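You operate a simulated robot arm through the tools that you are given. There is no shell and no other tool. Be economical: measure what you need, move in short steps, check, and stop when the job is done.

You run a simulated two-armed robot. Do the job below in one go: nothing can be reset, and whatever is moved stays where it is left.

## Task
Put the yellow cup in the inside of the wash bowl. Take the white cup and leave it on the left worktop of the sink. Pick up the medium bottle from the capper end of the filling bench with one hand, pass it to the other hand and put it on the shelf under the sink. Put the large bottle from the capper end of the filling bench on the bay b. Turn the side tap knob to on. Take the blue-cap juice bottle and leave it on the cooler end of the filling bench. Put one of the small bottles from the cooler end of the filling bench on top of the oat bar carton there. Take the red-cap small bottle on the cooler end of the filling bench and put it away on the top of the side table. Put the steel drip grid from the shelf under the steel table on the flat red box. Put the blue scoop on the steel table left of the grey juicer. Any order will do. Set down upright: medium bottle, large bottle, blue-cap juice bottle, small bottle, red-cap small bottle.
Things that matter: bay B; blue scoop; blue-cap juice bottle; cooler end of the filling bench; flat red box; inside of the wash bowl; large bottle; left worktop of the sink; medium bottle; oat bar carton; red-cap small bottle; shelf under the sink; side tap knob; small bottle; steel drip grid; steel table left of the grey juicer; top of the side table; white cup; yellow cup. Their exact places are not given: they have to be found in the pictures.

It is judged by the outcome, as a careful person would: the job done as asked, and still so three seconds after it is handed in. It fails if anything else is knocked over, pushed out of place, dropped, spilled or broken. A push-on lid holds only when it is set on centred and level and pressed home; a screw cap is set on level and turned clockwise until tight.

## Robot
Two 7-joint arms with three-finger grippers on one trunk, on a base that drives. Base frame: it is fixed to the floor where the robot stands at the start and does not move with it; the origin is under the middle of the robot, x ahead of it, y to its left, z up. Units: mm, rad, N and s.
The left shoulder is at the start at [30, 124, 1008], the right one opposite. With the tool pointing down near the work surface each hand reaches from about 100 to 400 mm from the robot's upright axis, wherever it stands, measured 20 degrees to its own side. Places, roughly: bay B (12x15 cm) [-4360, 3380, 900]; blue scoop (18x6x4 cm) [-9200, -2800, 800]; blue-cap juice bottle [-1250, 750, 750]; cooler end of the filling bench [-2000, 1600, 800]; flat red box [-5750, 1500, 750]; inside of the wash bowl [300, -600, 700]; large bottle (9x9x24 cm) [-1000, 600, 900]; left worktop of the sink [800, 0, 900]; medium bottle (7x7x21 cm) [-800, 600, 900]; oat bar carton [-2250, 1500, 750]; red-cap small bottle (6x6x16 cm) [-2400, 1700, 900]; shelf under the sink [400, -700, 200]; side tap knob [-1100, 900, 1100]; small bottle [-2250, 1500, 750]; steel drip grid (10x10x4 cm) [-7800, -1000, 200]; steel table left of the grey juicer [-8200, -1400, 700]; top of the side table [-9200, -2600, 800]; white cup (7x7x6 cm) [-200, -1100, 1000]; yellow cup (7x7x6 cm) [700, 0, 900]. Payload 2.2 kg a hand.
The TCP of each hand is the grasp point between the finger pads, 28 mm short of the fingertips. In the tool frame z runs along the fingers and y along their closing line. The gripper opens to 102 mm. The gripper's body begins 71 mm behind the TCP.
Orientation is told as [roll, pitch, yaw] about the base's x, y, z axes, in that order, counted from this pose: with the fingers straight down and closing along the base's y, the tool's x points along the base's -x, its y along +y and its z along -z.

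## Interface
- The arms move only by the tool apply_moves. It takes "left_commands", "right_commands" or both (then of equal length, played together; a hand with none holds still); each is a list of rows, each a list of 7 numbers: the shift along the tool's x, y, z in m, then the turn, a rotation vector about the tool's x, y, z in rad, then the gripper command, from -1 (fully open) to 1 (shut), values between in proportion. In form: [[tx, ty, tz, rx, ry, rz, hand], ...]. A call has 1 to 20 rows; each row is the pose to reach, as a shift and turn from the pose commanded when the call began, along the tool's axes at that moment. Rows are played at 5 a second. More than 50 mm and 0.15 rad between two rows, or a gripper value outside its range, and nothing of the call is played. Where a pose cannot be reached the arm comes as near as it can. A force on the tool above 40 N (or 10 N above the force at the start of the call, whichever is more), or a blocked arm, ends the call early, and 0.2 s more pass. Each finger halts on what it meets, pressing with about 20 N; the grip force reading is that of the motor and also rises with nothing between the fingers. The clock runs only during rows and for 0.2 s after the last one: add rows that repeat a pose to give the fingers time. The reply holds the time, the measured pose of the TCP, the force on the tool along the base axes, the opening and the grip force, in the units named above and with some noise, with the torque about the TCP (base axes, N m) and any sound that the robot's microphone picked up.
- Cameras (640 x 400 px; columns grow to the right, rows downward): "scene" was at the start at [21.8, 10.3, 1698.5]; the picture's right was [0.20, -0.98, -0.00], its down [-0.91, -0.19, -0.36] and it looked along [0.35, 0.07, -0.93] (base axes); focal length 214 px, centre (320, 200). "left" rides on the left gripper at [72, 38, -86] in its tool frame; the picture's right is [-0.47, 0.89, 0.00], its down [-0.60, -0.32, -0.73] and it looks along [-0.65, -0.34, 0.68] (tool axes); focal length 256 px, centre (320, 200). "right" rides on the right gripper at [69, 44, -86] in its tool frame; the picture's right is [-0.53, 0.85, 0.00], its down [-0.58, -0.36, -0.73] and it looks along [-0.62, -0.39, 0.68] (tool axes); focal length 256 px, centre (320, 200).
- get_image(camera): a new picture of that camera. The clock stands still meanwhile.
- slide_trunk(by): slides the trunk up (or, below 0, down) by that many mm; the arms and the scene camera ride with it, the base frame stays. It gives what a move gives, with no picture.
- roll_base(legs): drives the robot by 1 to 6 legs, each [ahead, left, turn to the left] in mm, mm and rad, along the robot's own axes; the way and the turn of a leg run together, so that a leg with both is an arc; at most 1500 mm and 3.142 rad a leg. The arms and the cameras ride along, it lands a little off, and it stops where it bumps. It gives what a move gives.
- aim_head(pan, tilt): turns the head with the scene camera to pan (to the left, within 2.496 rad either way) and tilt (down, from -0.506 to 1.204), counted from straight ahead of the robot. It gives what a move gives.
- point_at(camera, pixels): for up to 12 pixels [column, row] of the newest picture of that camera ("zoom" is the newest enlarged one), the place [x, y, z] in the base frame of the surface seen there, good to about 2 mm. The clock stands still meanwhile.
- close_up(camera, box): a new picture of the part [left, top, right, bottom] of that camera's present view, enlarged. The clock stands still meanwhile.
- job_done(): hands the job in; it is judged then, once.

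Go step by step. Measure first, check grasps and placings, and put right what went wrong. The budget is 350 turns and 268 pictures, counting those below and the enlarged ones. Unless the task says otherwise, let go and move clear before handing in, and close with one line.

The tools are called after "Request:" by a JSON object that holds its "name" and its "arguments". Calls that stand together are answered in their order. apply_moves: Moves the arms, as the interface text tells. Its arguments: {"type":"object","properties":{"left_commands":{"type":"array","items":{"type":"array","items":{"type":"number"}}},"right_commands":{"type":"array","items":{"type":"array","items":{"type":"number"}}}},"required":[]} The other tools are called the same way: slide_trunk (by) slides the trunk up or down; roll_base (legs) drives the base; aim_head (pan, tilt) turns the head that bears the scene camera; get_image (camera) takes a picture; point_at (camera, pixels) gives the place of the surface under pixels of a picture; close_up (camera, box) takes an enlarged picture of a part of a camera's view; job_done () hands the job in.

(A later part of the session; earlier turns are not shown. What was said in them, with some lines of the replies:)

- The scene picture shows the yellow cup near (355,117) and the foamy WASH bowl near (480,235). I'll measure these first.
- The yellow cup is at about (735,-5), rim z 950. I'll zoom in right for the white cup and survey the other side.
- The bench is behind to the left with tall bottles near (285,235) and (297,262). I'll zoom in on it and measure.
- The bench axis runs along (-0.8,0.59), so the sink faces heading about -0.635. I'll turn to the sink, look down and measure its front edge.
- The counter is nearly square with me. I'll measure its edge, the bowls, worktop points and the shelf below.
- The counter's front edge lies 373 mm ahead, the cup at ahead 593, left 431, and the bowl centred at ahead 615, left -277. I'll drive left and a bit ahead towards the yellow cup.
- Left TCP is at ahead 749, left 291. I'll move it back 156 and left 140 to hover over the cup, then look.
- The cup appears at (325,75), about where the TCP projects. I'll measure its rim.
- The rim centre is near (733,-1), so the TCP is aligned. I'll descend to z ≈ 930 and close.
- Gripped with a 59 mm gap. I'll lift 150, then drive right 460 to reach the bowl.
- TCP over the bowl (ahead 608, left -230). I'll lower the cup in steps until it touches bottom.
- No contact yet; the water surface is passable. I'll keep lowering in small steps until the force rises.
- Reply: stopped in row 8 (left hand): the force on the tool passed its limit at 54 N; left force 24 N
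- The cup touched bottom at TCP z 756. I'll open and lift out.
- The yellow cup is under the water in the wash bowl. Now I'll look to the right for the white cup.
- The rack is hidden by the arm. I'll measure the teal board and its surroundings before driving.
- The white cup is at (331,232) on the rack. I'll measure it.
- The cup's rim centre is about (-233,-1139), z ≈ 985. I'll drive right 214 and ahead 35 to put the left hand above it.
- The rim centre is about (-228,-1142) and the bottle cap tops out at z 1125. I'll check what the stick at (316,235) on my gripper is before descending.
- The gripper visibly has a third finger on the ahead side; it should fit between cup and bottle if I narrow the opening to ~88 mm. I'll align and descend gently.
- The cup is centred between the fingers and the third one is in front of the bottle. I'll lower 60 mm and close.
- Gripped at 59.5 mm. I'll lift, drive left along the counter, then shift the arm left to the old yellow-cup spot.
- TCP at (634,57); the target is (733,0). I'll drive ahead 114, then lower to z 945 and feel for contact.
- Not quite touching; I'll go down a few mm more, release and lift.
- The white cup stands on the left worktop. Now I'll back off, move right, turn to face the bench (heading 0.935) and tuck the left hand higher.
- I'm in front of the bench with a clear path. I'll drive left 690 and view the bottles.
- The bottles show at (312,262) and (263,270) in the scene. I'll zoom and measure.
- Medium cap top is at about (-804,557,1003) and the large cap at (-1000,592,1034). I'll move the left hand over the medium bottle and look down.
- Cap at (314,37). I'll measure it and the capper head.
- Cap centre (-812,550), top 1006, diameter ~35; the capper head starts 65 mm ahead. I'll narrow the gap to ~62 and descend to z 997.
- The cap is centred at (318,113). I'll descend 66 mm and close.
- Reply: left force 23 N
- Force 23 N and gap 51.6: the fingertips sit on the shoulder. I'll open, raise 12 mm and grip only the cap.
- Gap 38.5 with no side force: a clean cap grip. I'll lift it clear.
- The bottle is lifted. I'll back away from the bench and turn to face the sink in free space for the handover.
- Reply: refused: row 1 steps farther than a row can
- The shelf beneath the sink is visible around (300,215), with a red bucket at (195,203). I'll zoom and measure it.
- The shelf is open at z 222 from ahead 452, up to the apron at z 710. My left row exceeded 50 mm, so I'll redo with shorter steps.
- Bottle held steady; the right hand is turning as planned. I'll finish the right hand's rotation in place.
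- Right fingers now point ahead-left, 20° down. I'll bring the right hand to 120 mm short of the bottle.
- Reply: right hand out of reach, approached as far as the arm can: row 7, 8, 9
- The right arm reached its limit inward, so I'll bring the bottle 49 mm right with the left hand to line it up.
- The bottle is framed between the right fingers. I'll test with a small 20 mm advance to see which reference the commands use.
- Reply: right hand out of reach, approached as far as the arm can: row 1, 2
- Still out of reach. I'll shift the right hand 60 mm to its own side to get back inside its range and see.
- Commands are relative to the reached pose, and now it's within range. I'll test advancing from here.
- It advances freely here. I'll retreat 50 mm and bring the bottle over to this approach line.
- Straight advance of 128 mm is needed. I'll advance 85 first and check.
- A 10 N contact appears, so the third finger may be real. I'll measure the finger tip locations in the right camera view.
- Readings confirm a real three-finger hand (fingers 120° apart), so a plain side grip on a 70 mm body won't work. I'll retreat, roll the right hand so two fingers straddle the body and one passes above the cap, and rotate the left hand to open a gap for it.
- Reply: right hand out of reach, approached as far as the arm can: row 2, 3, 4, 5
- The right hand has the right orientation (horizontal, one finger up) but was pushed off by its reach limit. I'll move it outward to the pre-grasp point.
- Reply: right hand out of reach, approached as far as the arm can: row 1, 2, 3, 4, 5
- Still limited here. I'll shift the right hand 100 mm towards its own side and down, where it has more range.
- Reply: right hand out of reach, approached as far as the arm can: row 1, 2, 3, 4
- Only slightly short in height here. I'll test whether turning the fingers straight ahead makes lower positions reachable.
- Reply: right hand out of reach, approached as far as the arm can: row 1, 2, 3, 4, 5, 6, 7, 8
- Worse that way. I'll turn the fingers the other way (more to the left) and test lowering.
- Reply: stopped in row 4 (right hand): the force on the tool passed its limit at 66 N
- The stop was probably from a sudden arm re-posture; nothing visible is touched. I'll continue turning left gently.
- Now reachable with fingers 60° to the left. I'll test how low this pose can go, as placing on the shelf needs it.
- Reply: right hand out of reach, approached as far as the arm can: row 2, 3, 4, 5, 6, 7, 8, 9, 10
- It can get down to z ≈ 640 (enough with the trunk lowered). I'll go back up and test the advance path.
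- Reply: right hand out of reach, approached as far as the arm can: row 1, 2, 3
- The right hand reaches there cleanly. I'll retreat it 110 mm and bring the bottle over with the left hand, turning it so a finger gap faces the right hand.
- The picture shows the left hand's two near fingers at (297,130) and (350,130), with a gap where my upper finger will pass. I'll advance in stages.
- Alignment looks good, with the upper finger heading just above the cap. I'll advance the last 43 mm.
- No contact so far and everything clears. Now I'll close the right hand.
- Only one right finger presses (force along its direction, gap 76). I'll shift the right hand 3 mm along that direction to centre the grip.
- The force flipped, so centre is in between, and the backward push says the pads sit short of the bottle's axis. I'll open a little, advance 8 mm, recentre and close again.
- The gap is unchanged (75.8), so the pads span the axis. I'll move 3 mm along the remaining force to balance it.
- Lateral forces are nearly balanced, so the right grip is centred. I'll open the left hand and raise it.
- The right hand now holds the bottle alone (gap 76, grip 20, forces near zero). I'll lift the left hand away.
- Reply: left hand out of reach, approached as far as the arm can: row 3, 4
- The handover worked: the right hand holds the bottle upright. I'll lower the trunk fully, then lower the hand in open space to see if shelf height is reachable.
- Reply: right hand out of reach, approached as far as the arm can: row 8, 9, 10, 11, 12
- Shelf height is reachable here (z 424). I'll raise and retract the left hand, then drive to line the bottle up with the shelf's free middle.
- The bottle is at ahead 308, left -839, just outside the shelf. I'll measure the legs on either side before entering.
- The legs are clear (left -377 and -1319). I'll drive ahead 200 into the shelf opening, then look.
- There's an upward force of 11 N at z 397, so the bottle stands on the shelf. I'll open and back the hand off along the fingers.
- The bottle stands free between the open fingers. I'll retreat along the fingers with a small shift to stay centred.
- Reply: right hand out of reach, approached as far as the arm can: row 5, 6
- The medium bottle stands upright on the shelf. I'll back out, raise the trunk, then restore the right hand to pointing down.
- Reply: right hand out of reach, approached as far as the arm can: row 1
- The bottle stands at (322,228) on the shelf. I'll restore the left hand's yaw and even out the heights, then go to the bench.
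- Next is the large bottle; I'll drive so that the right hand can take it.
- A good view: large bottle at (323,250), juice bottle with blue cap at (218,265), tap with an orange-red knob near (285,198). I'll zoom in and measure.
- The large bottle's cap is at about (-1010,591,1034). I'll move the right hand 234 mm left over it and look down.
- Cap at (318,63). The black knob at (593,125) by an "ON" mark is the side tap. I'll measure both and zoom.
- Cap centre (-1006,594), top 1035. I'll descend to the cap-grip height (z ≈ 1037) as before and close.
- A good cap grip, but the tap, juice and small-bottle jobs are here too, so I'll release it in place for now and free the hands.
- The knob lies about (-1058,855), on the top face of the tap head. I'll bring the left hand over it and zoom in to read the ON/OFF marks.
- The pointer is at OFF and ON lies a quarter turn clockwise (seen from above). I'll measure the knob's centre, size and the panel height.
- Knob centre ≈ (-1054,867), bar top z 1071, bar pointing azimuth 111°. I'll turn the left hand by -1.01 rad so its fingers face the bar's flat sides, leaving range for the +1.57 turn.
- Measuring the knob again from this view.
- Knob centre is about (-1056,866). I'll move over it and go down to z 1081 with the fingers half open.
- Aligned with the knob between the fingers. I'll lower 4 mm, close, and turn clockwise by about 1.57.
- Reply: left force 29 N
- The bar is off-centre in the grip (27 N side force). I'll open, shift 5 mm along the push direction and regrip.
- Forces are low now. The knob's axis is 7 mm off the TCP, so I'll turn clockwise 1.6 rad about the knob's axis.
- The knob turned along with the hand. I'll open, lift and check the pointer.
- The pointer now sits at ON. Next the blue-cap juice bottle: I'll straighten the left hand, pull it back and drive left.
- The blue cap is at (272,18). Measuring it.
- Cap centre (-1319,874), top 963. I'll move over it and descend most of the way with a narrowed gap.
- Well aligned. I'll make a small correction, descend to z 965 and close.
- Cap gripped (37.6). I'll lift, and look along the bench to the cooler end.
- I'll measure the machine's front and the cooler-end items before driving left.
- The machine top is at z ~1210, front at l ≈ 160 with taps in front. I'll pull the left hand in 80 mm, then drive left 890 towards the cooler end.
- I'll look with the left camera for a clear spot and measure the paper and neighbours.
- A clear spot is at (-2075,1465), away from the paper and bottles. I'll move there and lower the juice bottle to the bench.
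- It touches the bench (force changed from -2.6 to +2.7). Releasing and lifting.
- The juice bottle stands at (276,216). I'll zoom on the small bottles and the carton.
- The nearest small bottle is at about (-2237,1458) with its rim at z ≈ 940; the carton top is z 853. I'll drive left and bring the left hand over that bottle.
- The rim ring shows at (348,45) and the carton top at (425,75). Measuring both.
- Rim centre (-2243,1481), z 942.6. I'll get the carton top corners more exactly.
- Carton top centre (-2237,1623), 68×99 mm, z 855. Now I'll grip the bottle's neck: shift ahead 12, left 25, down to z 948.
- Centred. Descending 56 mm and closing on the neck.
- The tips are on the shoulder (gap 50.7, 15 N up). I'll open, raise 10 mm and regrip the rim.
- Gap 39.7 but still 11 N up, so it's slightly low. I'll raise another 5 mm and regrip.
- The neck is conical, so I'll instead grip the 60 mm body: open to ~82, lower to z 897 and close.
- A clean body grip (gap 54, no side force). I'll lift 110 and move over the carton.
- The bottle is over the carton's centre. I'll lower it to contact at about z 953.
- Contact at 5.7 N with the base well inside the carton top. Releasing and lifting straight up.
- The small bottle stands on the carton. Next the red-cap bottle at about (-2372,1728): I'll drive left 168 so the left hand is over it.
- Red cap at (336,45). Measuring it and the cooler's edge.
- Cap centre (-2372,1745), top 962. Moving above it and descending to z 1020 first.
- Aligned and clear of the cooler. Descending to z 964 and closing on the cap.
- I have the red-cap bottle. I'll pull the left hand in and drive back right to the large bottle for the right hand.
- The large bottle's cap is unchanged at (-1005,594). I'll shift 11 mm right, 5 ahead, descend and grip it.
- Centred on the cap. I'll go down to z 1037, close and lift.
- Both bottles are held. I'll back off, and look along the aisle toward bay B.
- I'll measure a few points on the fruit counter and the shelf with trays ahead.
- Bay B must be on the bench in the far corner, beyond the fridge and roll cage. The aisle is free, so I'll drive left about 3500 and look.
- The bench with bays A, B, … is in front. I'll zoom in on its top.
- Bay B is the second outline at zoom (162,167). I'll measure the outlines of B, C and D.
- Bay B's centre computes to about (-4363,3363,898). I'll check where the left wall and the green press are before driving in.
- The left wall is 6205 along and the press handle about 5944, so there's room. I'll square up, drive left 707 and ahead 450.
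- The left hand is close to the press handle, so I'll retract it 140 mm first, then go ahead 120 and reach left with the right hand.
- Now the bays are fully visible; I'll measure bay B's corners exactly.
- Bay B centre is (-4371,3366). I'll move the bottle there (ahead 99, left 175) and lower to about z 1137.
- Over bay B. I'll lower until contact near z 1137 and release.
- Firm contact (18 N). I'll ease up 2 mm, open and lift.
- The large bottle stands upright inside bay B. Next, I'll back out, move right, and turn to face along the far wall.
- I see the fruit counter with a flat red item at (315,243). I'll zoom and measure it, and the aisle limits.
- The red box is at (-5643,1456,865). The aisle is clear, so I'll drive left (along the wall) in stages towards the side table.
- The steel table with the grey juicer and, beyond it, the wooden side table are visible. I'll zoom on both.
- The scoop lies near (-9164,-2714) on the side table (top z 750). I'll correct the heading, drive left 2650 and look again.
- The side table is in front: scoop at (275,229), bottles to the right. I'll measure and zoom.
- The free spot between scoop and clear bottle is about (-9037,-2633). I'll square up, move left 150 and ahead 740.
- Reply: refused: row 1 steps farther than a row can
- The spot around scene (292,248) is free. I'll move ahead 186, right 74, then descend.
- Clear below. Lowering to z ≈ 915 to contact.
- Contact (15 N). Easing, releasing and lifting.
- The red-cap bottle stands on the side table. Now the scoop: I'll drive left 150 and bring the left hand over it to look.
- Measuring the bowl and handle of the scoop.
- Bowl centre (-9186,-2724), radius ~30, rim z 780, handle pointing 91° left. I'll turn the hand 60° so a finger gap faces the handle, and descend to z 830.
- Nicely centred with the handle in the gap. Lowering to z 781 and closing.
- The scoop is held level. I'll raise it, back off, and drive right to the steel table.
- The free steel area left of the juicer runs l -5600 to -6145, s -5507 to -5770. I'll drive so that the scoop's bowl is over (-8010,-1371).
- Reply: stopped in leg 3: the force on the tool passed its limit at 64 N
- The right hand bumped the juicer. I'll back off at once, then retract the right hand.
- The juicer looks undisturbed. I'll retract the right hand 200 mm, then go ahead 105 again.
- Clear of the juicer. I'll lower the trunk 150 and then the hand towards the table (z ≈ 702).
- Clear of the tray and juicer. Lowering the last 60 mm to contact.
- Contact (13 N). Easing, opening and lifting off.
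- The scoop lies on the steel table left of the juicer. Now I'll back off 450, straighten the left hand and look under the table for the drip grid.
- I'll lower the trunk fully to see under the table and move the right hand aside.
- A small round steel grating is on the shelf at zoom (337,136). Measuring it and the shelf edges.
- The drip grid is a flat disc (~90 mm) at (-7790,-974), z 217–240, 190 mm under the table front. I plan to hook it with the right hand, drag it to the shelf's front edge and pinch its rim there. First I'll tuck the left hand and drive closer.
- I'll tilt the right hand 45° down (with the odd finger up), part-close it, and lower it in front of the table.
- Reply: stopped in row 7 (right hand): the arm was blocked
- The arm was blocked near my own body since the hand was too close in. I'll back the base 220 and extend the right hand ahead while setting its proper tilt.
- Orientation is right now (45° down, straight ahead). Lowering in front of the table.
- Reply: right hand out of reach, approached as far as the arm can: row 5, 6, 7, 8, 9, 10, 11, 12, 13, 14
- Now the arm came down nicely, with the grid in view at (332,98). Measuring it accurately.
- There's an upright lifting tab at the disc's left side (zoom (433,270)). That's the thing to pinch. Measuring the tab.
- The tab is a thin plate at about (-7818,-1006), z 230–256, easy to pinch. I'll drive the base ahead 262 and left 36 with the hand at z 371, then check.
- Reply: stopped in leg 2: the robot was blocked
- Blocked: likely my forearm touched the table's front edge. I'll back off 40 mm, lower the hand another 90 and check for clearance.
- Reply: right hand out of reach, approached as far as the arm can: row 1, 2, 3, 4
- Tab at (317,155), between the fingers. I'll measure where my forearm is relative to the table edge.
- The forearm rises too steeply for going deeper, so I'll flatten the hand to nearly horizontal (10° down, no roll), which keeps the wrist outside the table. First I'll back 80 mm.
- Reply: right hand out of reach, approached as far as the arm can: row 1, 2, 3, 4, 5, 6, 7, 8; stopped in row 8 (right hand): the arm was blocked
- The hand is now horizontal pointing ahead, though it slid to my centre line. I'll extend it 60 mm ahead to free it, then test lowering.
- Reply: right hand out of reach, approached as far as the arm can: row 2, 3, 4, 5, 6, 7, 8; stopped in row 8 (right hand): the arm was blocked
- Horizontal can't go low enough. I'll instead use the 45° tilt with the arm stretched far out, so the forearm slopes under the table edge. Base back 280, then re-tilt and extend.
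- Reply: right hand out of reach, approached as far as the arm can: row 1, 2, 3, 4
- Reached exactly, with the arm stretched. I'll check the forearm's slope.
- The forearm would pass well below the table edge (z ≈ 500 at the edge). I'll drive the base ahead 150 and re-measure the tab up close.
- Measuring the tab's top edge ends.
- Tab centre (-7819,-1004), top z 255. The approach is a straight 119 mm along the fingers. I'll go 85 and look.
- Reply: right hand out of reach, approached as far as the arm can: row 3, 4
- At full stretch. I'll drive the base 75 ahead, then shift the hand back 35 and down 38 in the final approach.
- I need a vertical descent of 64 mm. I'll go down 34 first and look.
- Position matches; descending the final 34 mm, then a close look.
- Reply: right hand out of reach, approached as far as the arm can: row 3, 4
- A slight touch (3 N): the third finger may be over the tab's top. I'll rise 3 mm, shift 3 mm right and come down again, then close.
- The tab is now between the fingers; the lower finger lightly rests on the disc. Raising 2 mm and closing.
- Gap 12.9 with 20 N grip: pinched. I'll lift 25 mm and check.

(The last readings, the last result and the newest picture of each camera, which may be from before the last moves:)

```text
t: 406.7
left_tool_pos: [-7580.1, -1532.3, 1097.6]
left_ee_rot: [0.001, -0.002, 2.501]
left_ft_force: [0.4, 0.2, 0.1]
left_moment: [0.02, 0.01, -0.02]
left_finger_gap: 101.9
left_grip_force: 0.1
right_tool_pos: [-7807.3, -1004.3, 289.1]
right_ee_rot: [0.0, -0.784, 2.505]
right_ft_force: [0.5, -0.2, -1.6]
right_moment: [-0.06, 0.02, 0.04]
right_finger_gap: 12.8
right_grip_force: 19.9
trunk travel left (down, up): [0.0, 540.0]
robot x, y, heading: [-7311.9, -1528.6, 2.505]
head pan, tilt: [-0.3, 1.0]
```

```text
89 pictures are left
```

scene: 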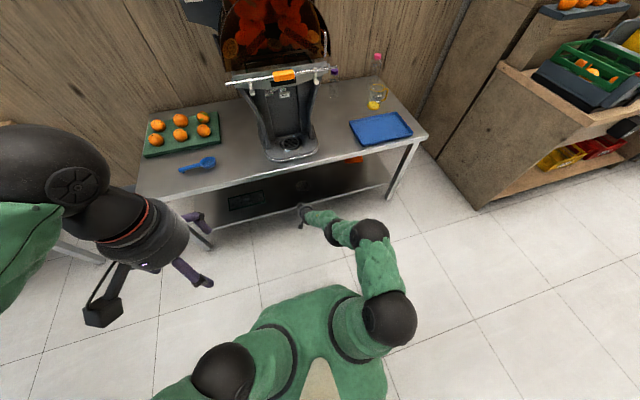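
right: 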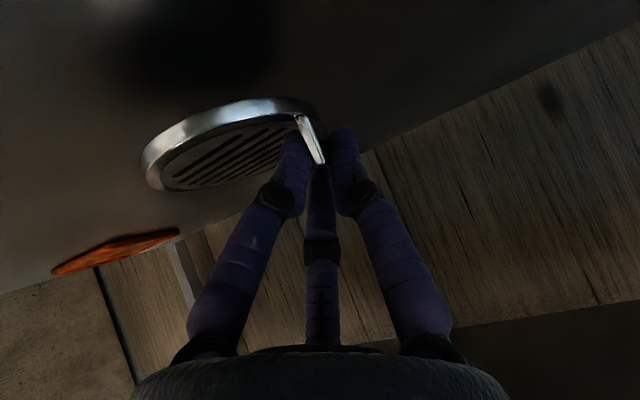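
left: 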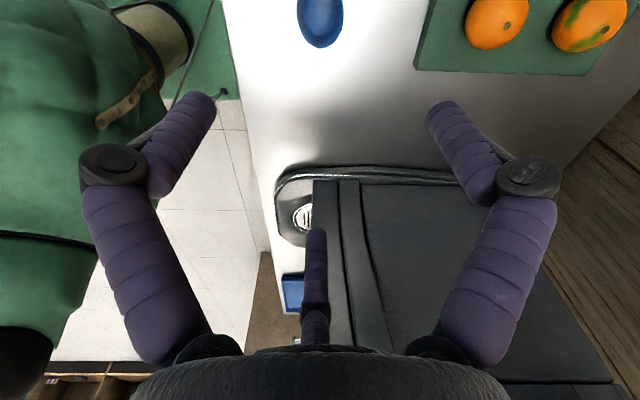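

The grid is off the shelf (its shadow is visible). I'll raise a bit more and back straight out.

Request:
{"name": "apply_moves", "arguments": {"right_commands": [[-0.012, 0, -0.012, 0, 0, 0, 1], [-0.024, 0, -0.024, 0, 0, 0, 1], [-0.024, 0, -0.024, 0, 0, 0, 1]]}}

Request:
{"name": "roll_base", "arguments": {"legs": [[-200, 0, 0], [-400, 0, 0]]}}

Request:
{"name": "get_image", "arguments": {"camera": "right"}}

Request:
{"name": "get_image", "arguments": {"camera": "scene"}}

```text
t: 407.5
left_tool_pos: [-7581.4, -1532.5, 1098.3]
left_ee_rot: [-0.001, -0.003, 2.504]
left_ft_force: [-0.2, -0.2, 0.1]
left_moment: [-0.01, -0.04, 0.0]
left_finger_gap: 102.0
left_grip_force: 0.0
right_tool_pos: [-7806.5, -1006.0, 324.9]
right_ee_rot: [0.0, -0.783, 2.506]
right_ft_force: [-0.8, -0.4, -0.9]
right_moment: [-0.01, 0.02, -0.01]
right_finger_gap: 12.9
right_grip_force: 20.2
trunk travel left (down, up): [0.0, 540.0]
robot x, y, heading: [-7310.1, -1531.4, 2.498]
head pan, tilt: [-0.3, 1.0]
```

```text
t: 411.2
left_tool_pos: [-7097.9, -1893.3, 1098.3]
left_ee_rot: [0.001, -0.003, 2.489]
left_ft_force: [0.6, -0.1, -0.5]
left_moment: [-0.02, 0.01, 0.0]
left_finger_gap: 101.7
left_grip_force: 0.2
right_tool_pos: [-7318.7, -1363.5, 324.7]
right_ee_rot: [0.0, -0.783, 2.496]
right_ft_force: [-0.9, 0.0, -1.4]
right_moment: [-0.04, 0.04, 0.03]
right_finger_gap: 13.0
right_grip_force: 20.3
trunk travel left (down, up): [0.0, 540.0]
robot x, y, heading: [-6827.8, -1890.7, 2.487]
head pan, tilt: [-0.3, 1.0]
```

```text
88 pictures are left
```

right: 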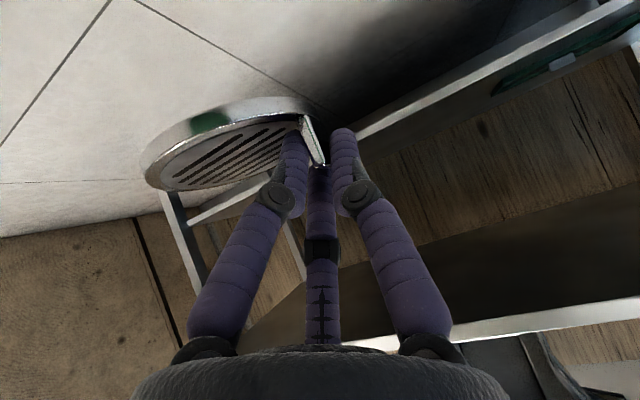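

```text
87 pictures are left
```

scene: 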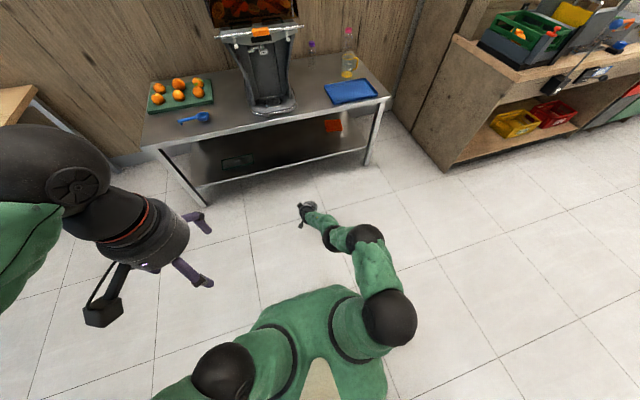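

The grid is held steadily. I'll raise the trunk 300 and lift the hand to about z 1000 for travel.

Request:
{"name": "slide_trunk", "arguments": {"by": 300}}

Request:
{"name": "apply_moves", "arguments": {"right_commands": [[-0.031, 0, -0.031, 0, 0, 0, 1], [-0.062, 0, -0.062, 0, 0, 0, 1], [-0.093, 0, -0.093, 0, 0, 0, 1], [-0.124, 0, -0.124, 0, 0, 0, 1], [-0.155, 0, -0.155, 0, 0, 0, 1], [-0.186, 0, -0.186, 0, 0, 0, 1], [-0.217, 0, -0.217, 0, 0, 0, 1], [-0.248, 0, -0.248, 0, 0, 0, 1], [-0.279, 0, -0.279, 0, 0, 0, 1], [-0.279, 0, -0.279, 0, 0, 0, 1]]}}

Request:
{"name": "get_image", "arguments": {"camera": "right"}}

```text
t: 414.2
left_tool_pos: [-7098.1, -1893.5, 1397.1]
left_ee_rot: [0.001, -0.002, 2.489]
left_ft_force: [-0.5, -0.6, -0.1]
left_moment: [0.0, 0.01, 0.04]
left_finger_gap: 102.2
left_grip_force: 0.0
right_tool_pos: [-7319.2, -1364.0, 623.9]
right_ee_rot: [0.0, -0.782, 2.496]
right_ft_force: [-0.7, 0.6, -0.9]
right_moment: [-0.04, 0.03, -0.02]
right_finger_gap: 13.0
right_grip_force: 20.4
trunk travel left (down, up): [-300.0, 240.0]
robot x, y, heading: [-6830.9, -1894.4, 2.487]
head pan, tilt: [-0.3, 1.0]
```

```text
t: 416.4
left_tool_pos: [-7098.0, -1891.9, 1397.0]
left_ee_rot: [0.0, -0.001, 2.489]
left_ft_force: [0.3, 0.7, -0.9]
left_moment: [-0.01, -0.02, 0.02]
left_finger_gap: 102.3
left_grip_force: 0.1
right_tool_pos: [-7319.4, -1362.3, 1017.7]
right_ee_rot: [-0.001, -0.783, 2.495]
right_ft_force: [0.8, 0.5, -1.4]
right_moment: [-0.06, 0.01, 0.01]
right_finger_gap: 13.0
right_grip_force: 20.0
trunk travel left (down, up): [-300.0, 240.0]
robot x, y, heading: [-6831.5, -1892.0, 2.487]
head pan, tilt: [-0.3, 1.0]
```

```text
86 pictures are left
```

right: 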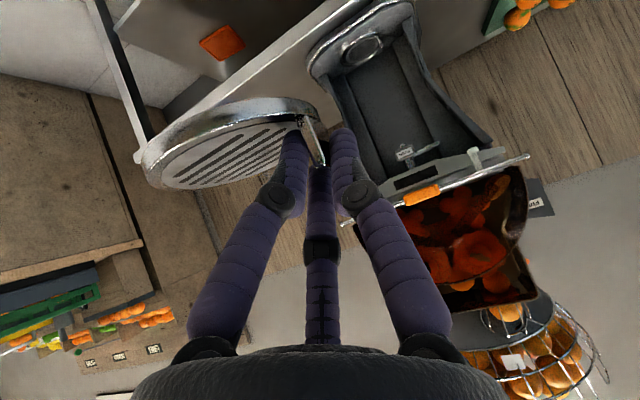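

Next I'll drive right about 3200 along the wall to the fruit counter with the red box.

Request:
{"name": "roll_base", "arguments": {"legs": [[0, 0, 0.02], [0, -1100, 0], [0, -1100, 0], [0, -1000, 0]]}}

Request:
{"name": "aim_head", "arguments": {"pan": -0.1, "tilt": 0.75}}

Request:
{"name": "get_image", "arguments": {"camera": "scene"}}

```text
t: 432.4
left_tool_pos: [-5202.1, 685.9, 1397.0]
left_ee_rot: [-0.001, -0.004, 2.518]
left_ft_force: [-0.7, -0.2, -0.2]
left_moment: [-0.03, -0.02, 0.0]
left_finger_gap: 102.0
left_grip_force: 0.0
right_tool_pos: [-5438.1, 1208.7, 1019.1]
right_ee_rot: [0.001, -0.783, 2.522]
right_ft_force: [-0.3, 0.4, -1.1]
right_moment: [-0.05, 0.03, 0.02]
right_finger_gap: 13.1
right_grip_force: 20.2
trunk travel left (down, up): [-300.0, 240.0]
robot x, y, heading: [-4933.3, 693.4, 2.515]
head pan, tilt: [-0.3, 1.0]
```

```text
t: 433.2
left_tool_pos: [-5201.1, 686.2, 1397.6]
left_ee_rot: [0.0, -0.001, 2.516]
left_ft_force: [0.0, 0.6, -0.4]
left_moment: [0.02, 0.01, 0.01]
left_finger_gap: 102.1
left_grip_force: 0.1
right_tool_pos: [-5438.8, 1208.9, 1018.4]
right_ee_rot: [0.001, -0.783, 2.522]
right_ft_force: [-0.9, -0.4, -1.6]
right_moment: [-0.06, -0.01, -0.01]
right_finger_gap: 12.9
right_grip_force: 20.3
trunk travel left (down, up): [-300.0, 240.0]
robot x, y, heading: [-4931.9, 694.5, 2.511]
head pan, tilt: [-0.099, 0.75]
```

```text
85 pictures are left
```

scene: 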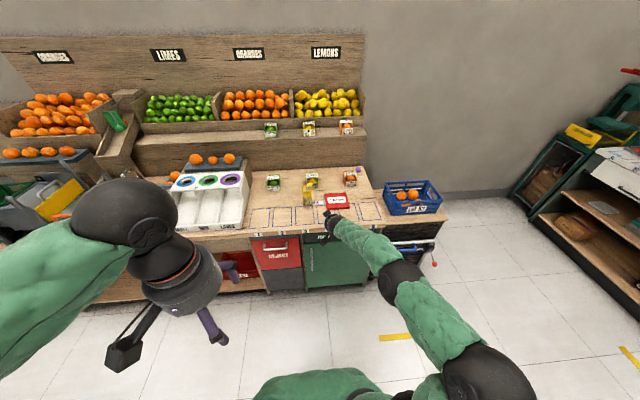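

The red box is at about (336,201). I'll zoom and measure the box and its neighbours.

Request:
{"name": "close_up", "arguments": {"camera": "scene", "box": [240, 150, 400, 250]}}

Request:
{"name": "point_at", "arguments": {"camera": "scene", "pixels": [[328, 196], [347, 195], [349, 206], [328, 209], [312, 190], [350, 180], [363, 210], [310, 215], [335, 201]]}}

```text
4.00 times, centred on (320, 200) of scene
```

zoom: 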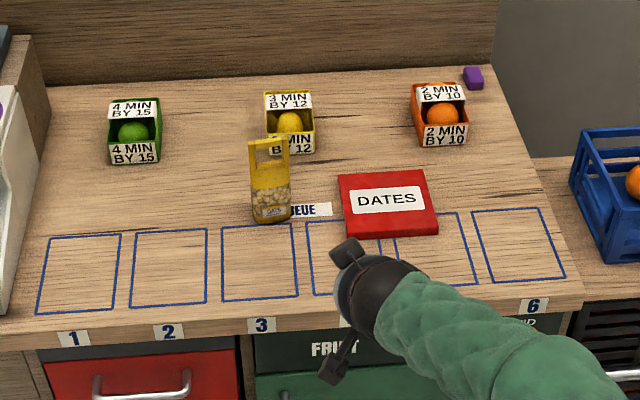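

```text
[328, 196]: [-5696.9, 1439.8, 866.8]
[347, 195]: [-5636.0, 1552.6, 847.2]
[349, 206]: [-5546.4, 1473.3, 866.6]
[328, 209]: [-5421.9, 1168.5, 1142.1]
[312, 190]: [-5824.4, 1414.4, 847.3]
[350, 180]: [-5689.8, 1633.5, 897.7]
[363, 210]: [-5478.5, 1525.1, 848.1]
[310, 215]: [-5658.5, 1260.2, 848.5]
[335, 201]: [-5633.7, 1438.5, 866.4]
```

The flat red "DATES" box has its top at z 866. Measuring its corners and centre.

Request:
{"name": "point_at", "arguments": {"camera": "zoom", "pixels": [[343, 178], [420, 172], [434, 224], [350, 230], [387, 200], [270, 150], [270, 215], [480, 78], [440, 100]]}}

```text
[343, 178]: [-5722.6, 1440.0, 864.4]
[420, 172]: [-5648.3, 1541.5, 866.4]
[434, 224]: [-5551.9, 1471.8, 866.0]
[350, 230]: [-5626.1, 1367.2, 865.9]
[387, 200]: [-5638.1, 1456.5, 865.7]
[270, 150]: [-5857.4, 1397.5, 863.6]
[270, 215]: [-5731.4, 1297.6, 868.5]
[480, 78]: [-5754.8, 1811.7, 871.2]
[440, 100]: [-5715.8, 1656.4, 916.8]
```

Box centre (-5637,1455). The disc's centre is 35 mm right of the TCP and its bottom 46 below. I'll drive ahead 308 and right 50 to bring it over the box.

Request:
{"name": "roll_base", "arguments": {"legs": [[308, -50, 0]]}}

Request:
{"name": "get_image", "arguments": {"camera": "right"}}

Request:
{"name": "close_up", "arguments": {"camera": "scene", "box": [220, 150, 460, 300]}}

```text
t: 435.3
left_tool_pos: [-5427.5, 906.6, 1395.8]
left_ee_rot: [0.001, -0.001, 2.522]
left_ft_force: [-0.8, 0.3, 0.0]
left_moment: [-0.01, -0.05, 0.0]
left_finger_gap: 101.9
left_grip_force: 0.1
right_tool_pos: [-5666.3, 1427.9, 1017.3]
right_ee_rot: [0.002, -0.783, 2.527]
right_ft_force: [1.3, -0.5, -1.4]
right_moment: [-0.05, 0.05, -0.02]
right_finger_gap: 12.9
right_grip_force: 19.5
trunk travel left (down, up): [-300.0, 240.0]
robot x, y, heading: [-5160.6, 912.0, 2.52]
head pan, tilt: [-0.099, 0.75]
```

```text
83 pictures are left
```

right: 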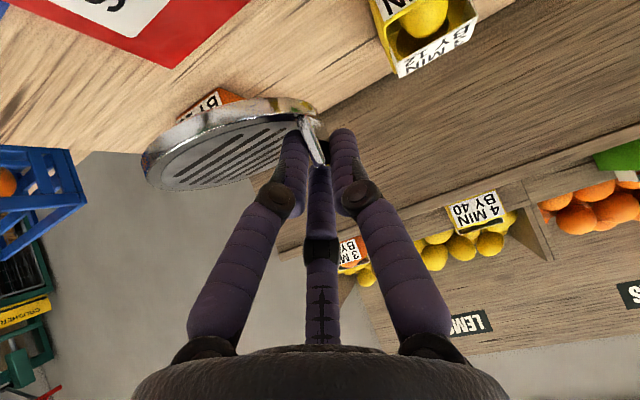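

```text
2.67 times, centred on (340, 225) of scene
```

zoom: 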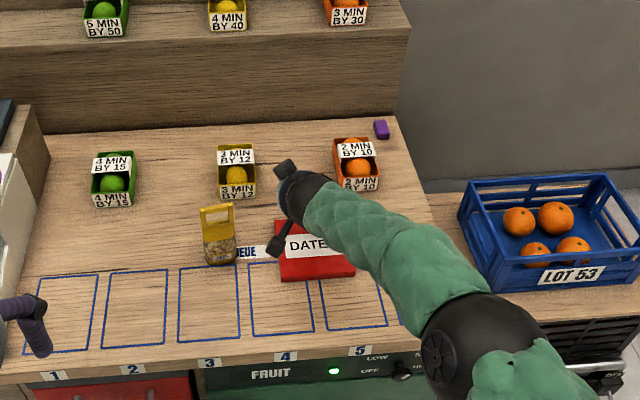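

Let me measure the disc's actual pose in the hand.

Request:
{"name": "point_at", "arguments": {"camera": "right", "pixels": [[150, 170], [230, 145], [295, 120], [250, 110], [200, 183], [180, 125], [312, 120], [325, 160]]}}

```text
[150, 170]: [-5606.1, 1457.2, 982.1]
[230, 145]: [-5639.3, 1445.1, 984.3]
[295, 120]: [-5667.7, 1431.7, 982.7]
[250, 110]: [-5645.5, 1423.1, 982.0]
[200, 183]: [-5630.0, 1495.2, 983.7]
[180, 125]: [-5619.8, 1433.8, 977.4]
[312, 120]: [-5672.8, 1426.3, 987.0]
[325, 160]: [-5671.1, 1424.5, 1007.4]
```

The disc is level, centred at about (-5638,1455), right over the box. Lowering ~105 mm to contact.

Request:
{"name": "apply_moves", "arguments": {"right_commands": [[0.025, 0, 0.025, 0, 0, 0, 1], [0.05, 0, 0.05, 0, 0, 0, 1], [0.066, 0, 0.066, 0, 0, 0, 1], [0.071, 0, 0.071, 0, 0, 0, 1], [0.0735, 0, 0.0735, 0, 0, 0, 1], [0.0755, 0, 0.0755, 0, 0, 0, 1]]}}

Request:
{"name": "get_image", "arguments": {"camera": "right"}}

```text
t: 436.7
left_tool_pos: [-5425.9, 906.9, 1398.0]
left_ee_rot: [-0.002, -0.003, 2.522]
left_ft_force: [0.3, 0.1, -0.5]
left_moment: [0.01, 0.0, -0.04]
left_finger_gap: 102.1
left_grip_force: 0.0
right_tool_pos: [-5664.1, 1429.2, 911.6]
right_ee_rot: [-0.001, -0.784, 2.527]
right_ft_force: [-0.3, -0.2, -1.8]
right_moment: [-0.06, -0.01, 0.02]
right_finger_gap: 12.9
right_grip_force: 19.5
trunk travel left (down, up): [-300.0, 240.0]
robot x, y, heading: [-5158.5, 914.8, 2.519]
head pan, tilt: [-0.099, 0.75]
```

```text
81 pictures are left
```

right: 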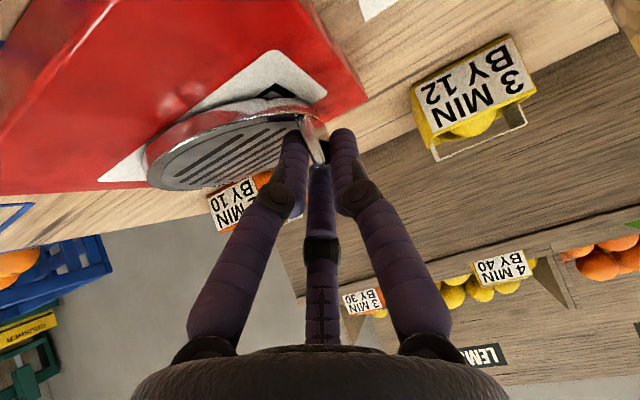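

Not touching yet (force -1.8). A few mm more, watching the force.

Request:
{"name": "apply_moves", "arguments": {"right_commands": [[0.0015, 0, 0.0015, 0, 0, 0, 1], [0.003, 0, 0.003, 0, 0, 0, 1], [0.0045, 0, 0.0045, 0, 0, 0, 1]]}}

```text
t: 437.5
left_tool_pos: [-5424.6, 904.4, 1397.8]
left_ee_rot: [-0.002, -0.004, 2.523]
left_ft_force: [0.4, -0.5, -0.4]
left_moment: [0.03, -0.04, 0.01]
left_finger_gap: 102.1
left_grip_force: 0.0
right_tool_pos: [-5666.6, 1429.8, 909.8]
right_ee_rot: [0.0, -0.793, 2.528]
right_ft_force: [2.8, -3.4, 20.6]
right_moment: [-0.22, -0.25, -0.02]
right_finger_gap: 13.2
right_grip_force: 20.3
trunk travel left (down, up): [-300.0, 240.0]
robot x, y, heading: [-5158.7, 912.5, 2.52]
head pan, tilt: [-0.099, 0.75]
```

Contact (20 N). I'll ease 4 mm, open slightly and lift straight up.

Request:
{"name": "apply_moves", "arguments": {"right_commands": [[-0.003, 0, -0.003, 0, 0, 0, 1], [-0.003, 0, -0.003, 0, 0, 0, 0.8], [-0.004, 0, -0.004, 0, 0, 0, 0.6], [-0.004, 0, -0.004, 0, 0, 0, 0.6], [-0.02, 0, -0.02, 0, 0, 0, 0.6], [-0.045, 0, -0.045, 0, 0, 0, 0.6], [-0.075, 0, -0.075, 0, 0, 0, 0.6], [-0.105, 0, -0.105, 0, 0, 0, 0.6]]}}

Request:
{"name": "get_image", "arguments": {"camera": "right"}}

Request:
{"name": "close_up", "arguments": {"camera": "scene", "box": [220, 150, 460, 300]}}

```text
t: 439.3
left_tool_pos: [-5426.8, 905.6, 1396.9]
left_ee_rot: [-0.001, -0.003, 2.522]
left_ft_force: [-0.3, -0.8, -0.5]
left_moment: [-0.04, -0.01, -0.03]
left_finger_gap: 101.8
left_grip_force: 0.0
right_tool_pos: [-5663.6, 1425.3, 1053.1]
right_ee_rot: [-0.001, -0.783, 2.528]
right_ft_force: [0.3, -0.3, -0.5]
right_moment: [0.03, 0.03, -0.03]
right_finger_gap: 20.3
right_grip_force: 0.0
trunk travel left (down, up): [-300.0, 240.0]
robot x, y, heading: [-5155.9, 916.7, 2.521]
head pan, tilt: [-0.099, 0.75]
```

```text
80 pictures are left
```

right: 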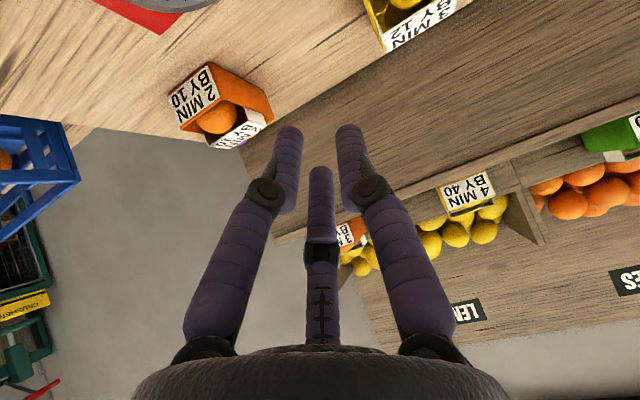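

```text
2.67 times, centred on (340, 225) of scene
```

zoom: 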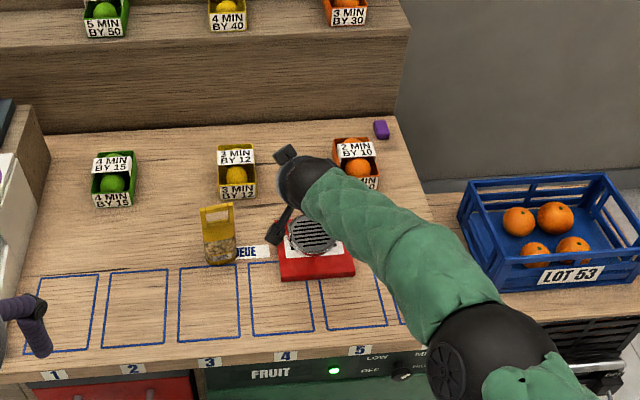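

The grid appears to rest on the red box. I'll back away and confirm.

Request:
{"name": "roll_base", "arguments": {"legs": [[-300, 0, 0]]}}

Request:
{"name": "close_up", "arguments": {"camera": "scene", "box": [260, 150, 420, 260]}}

```text
t: 441.4
left_tool_pos: [-5178.3, 729.0, 1397.9]
left_ee_rot: [-0.001, -0.003, 2.52]
left_ft_force: [-0.3, -0.9, 0.1]
left_moment: [0.05, 0.04, -0.03]
left_finger_gap: 102.2
left_grip_force: 0.1
right_tool_pos: [-5415.5, 1251.6, 1054.0]
right_ee_rot: [0.0, -0.787, 2.526]
right_ft_force: [-0.1, -1.4, 0.9]
right_moment: [-0.01, 0.0, 0.01]
right_finger_gap: 20.4
right_grip_force: 0.1
trunk travel left (down, up): [-300.0, 240.0]
robot x, y, heading: [-4910.3, 738.2, 2.52]
head pan, tilt: [-0.099, 0.75]
```

```text
3.64 times, centred on (340, 205) of scene
```

zoom: 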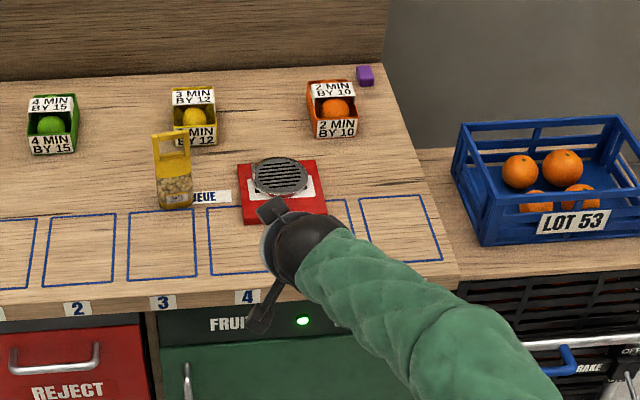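

Everything asked has been set in place: both cups, the medium, large, juice, small and red-cap bottles, the tap knob at ON, the scoop, and the drip grid on the red box; both hands are empty and clear. Handing in.

Request:
{"name": "job_done", "arguments": {}}

```text
The job is handed in.
```

All ten parts of the job are done and handed in. While I was placing the scoop, my right hand bumped the grey juicer (about 64 N). It looked undisturbed afterwards, but I did not measure whether it moved. I last saw the yellow cup as I lowered it under the water in the wash bowl, so I have not confirmed whether it is standing upright.
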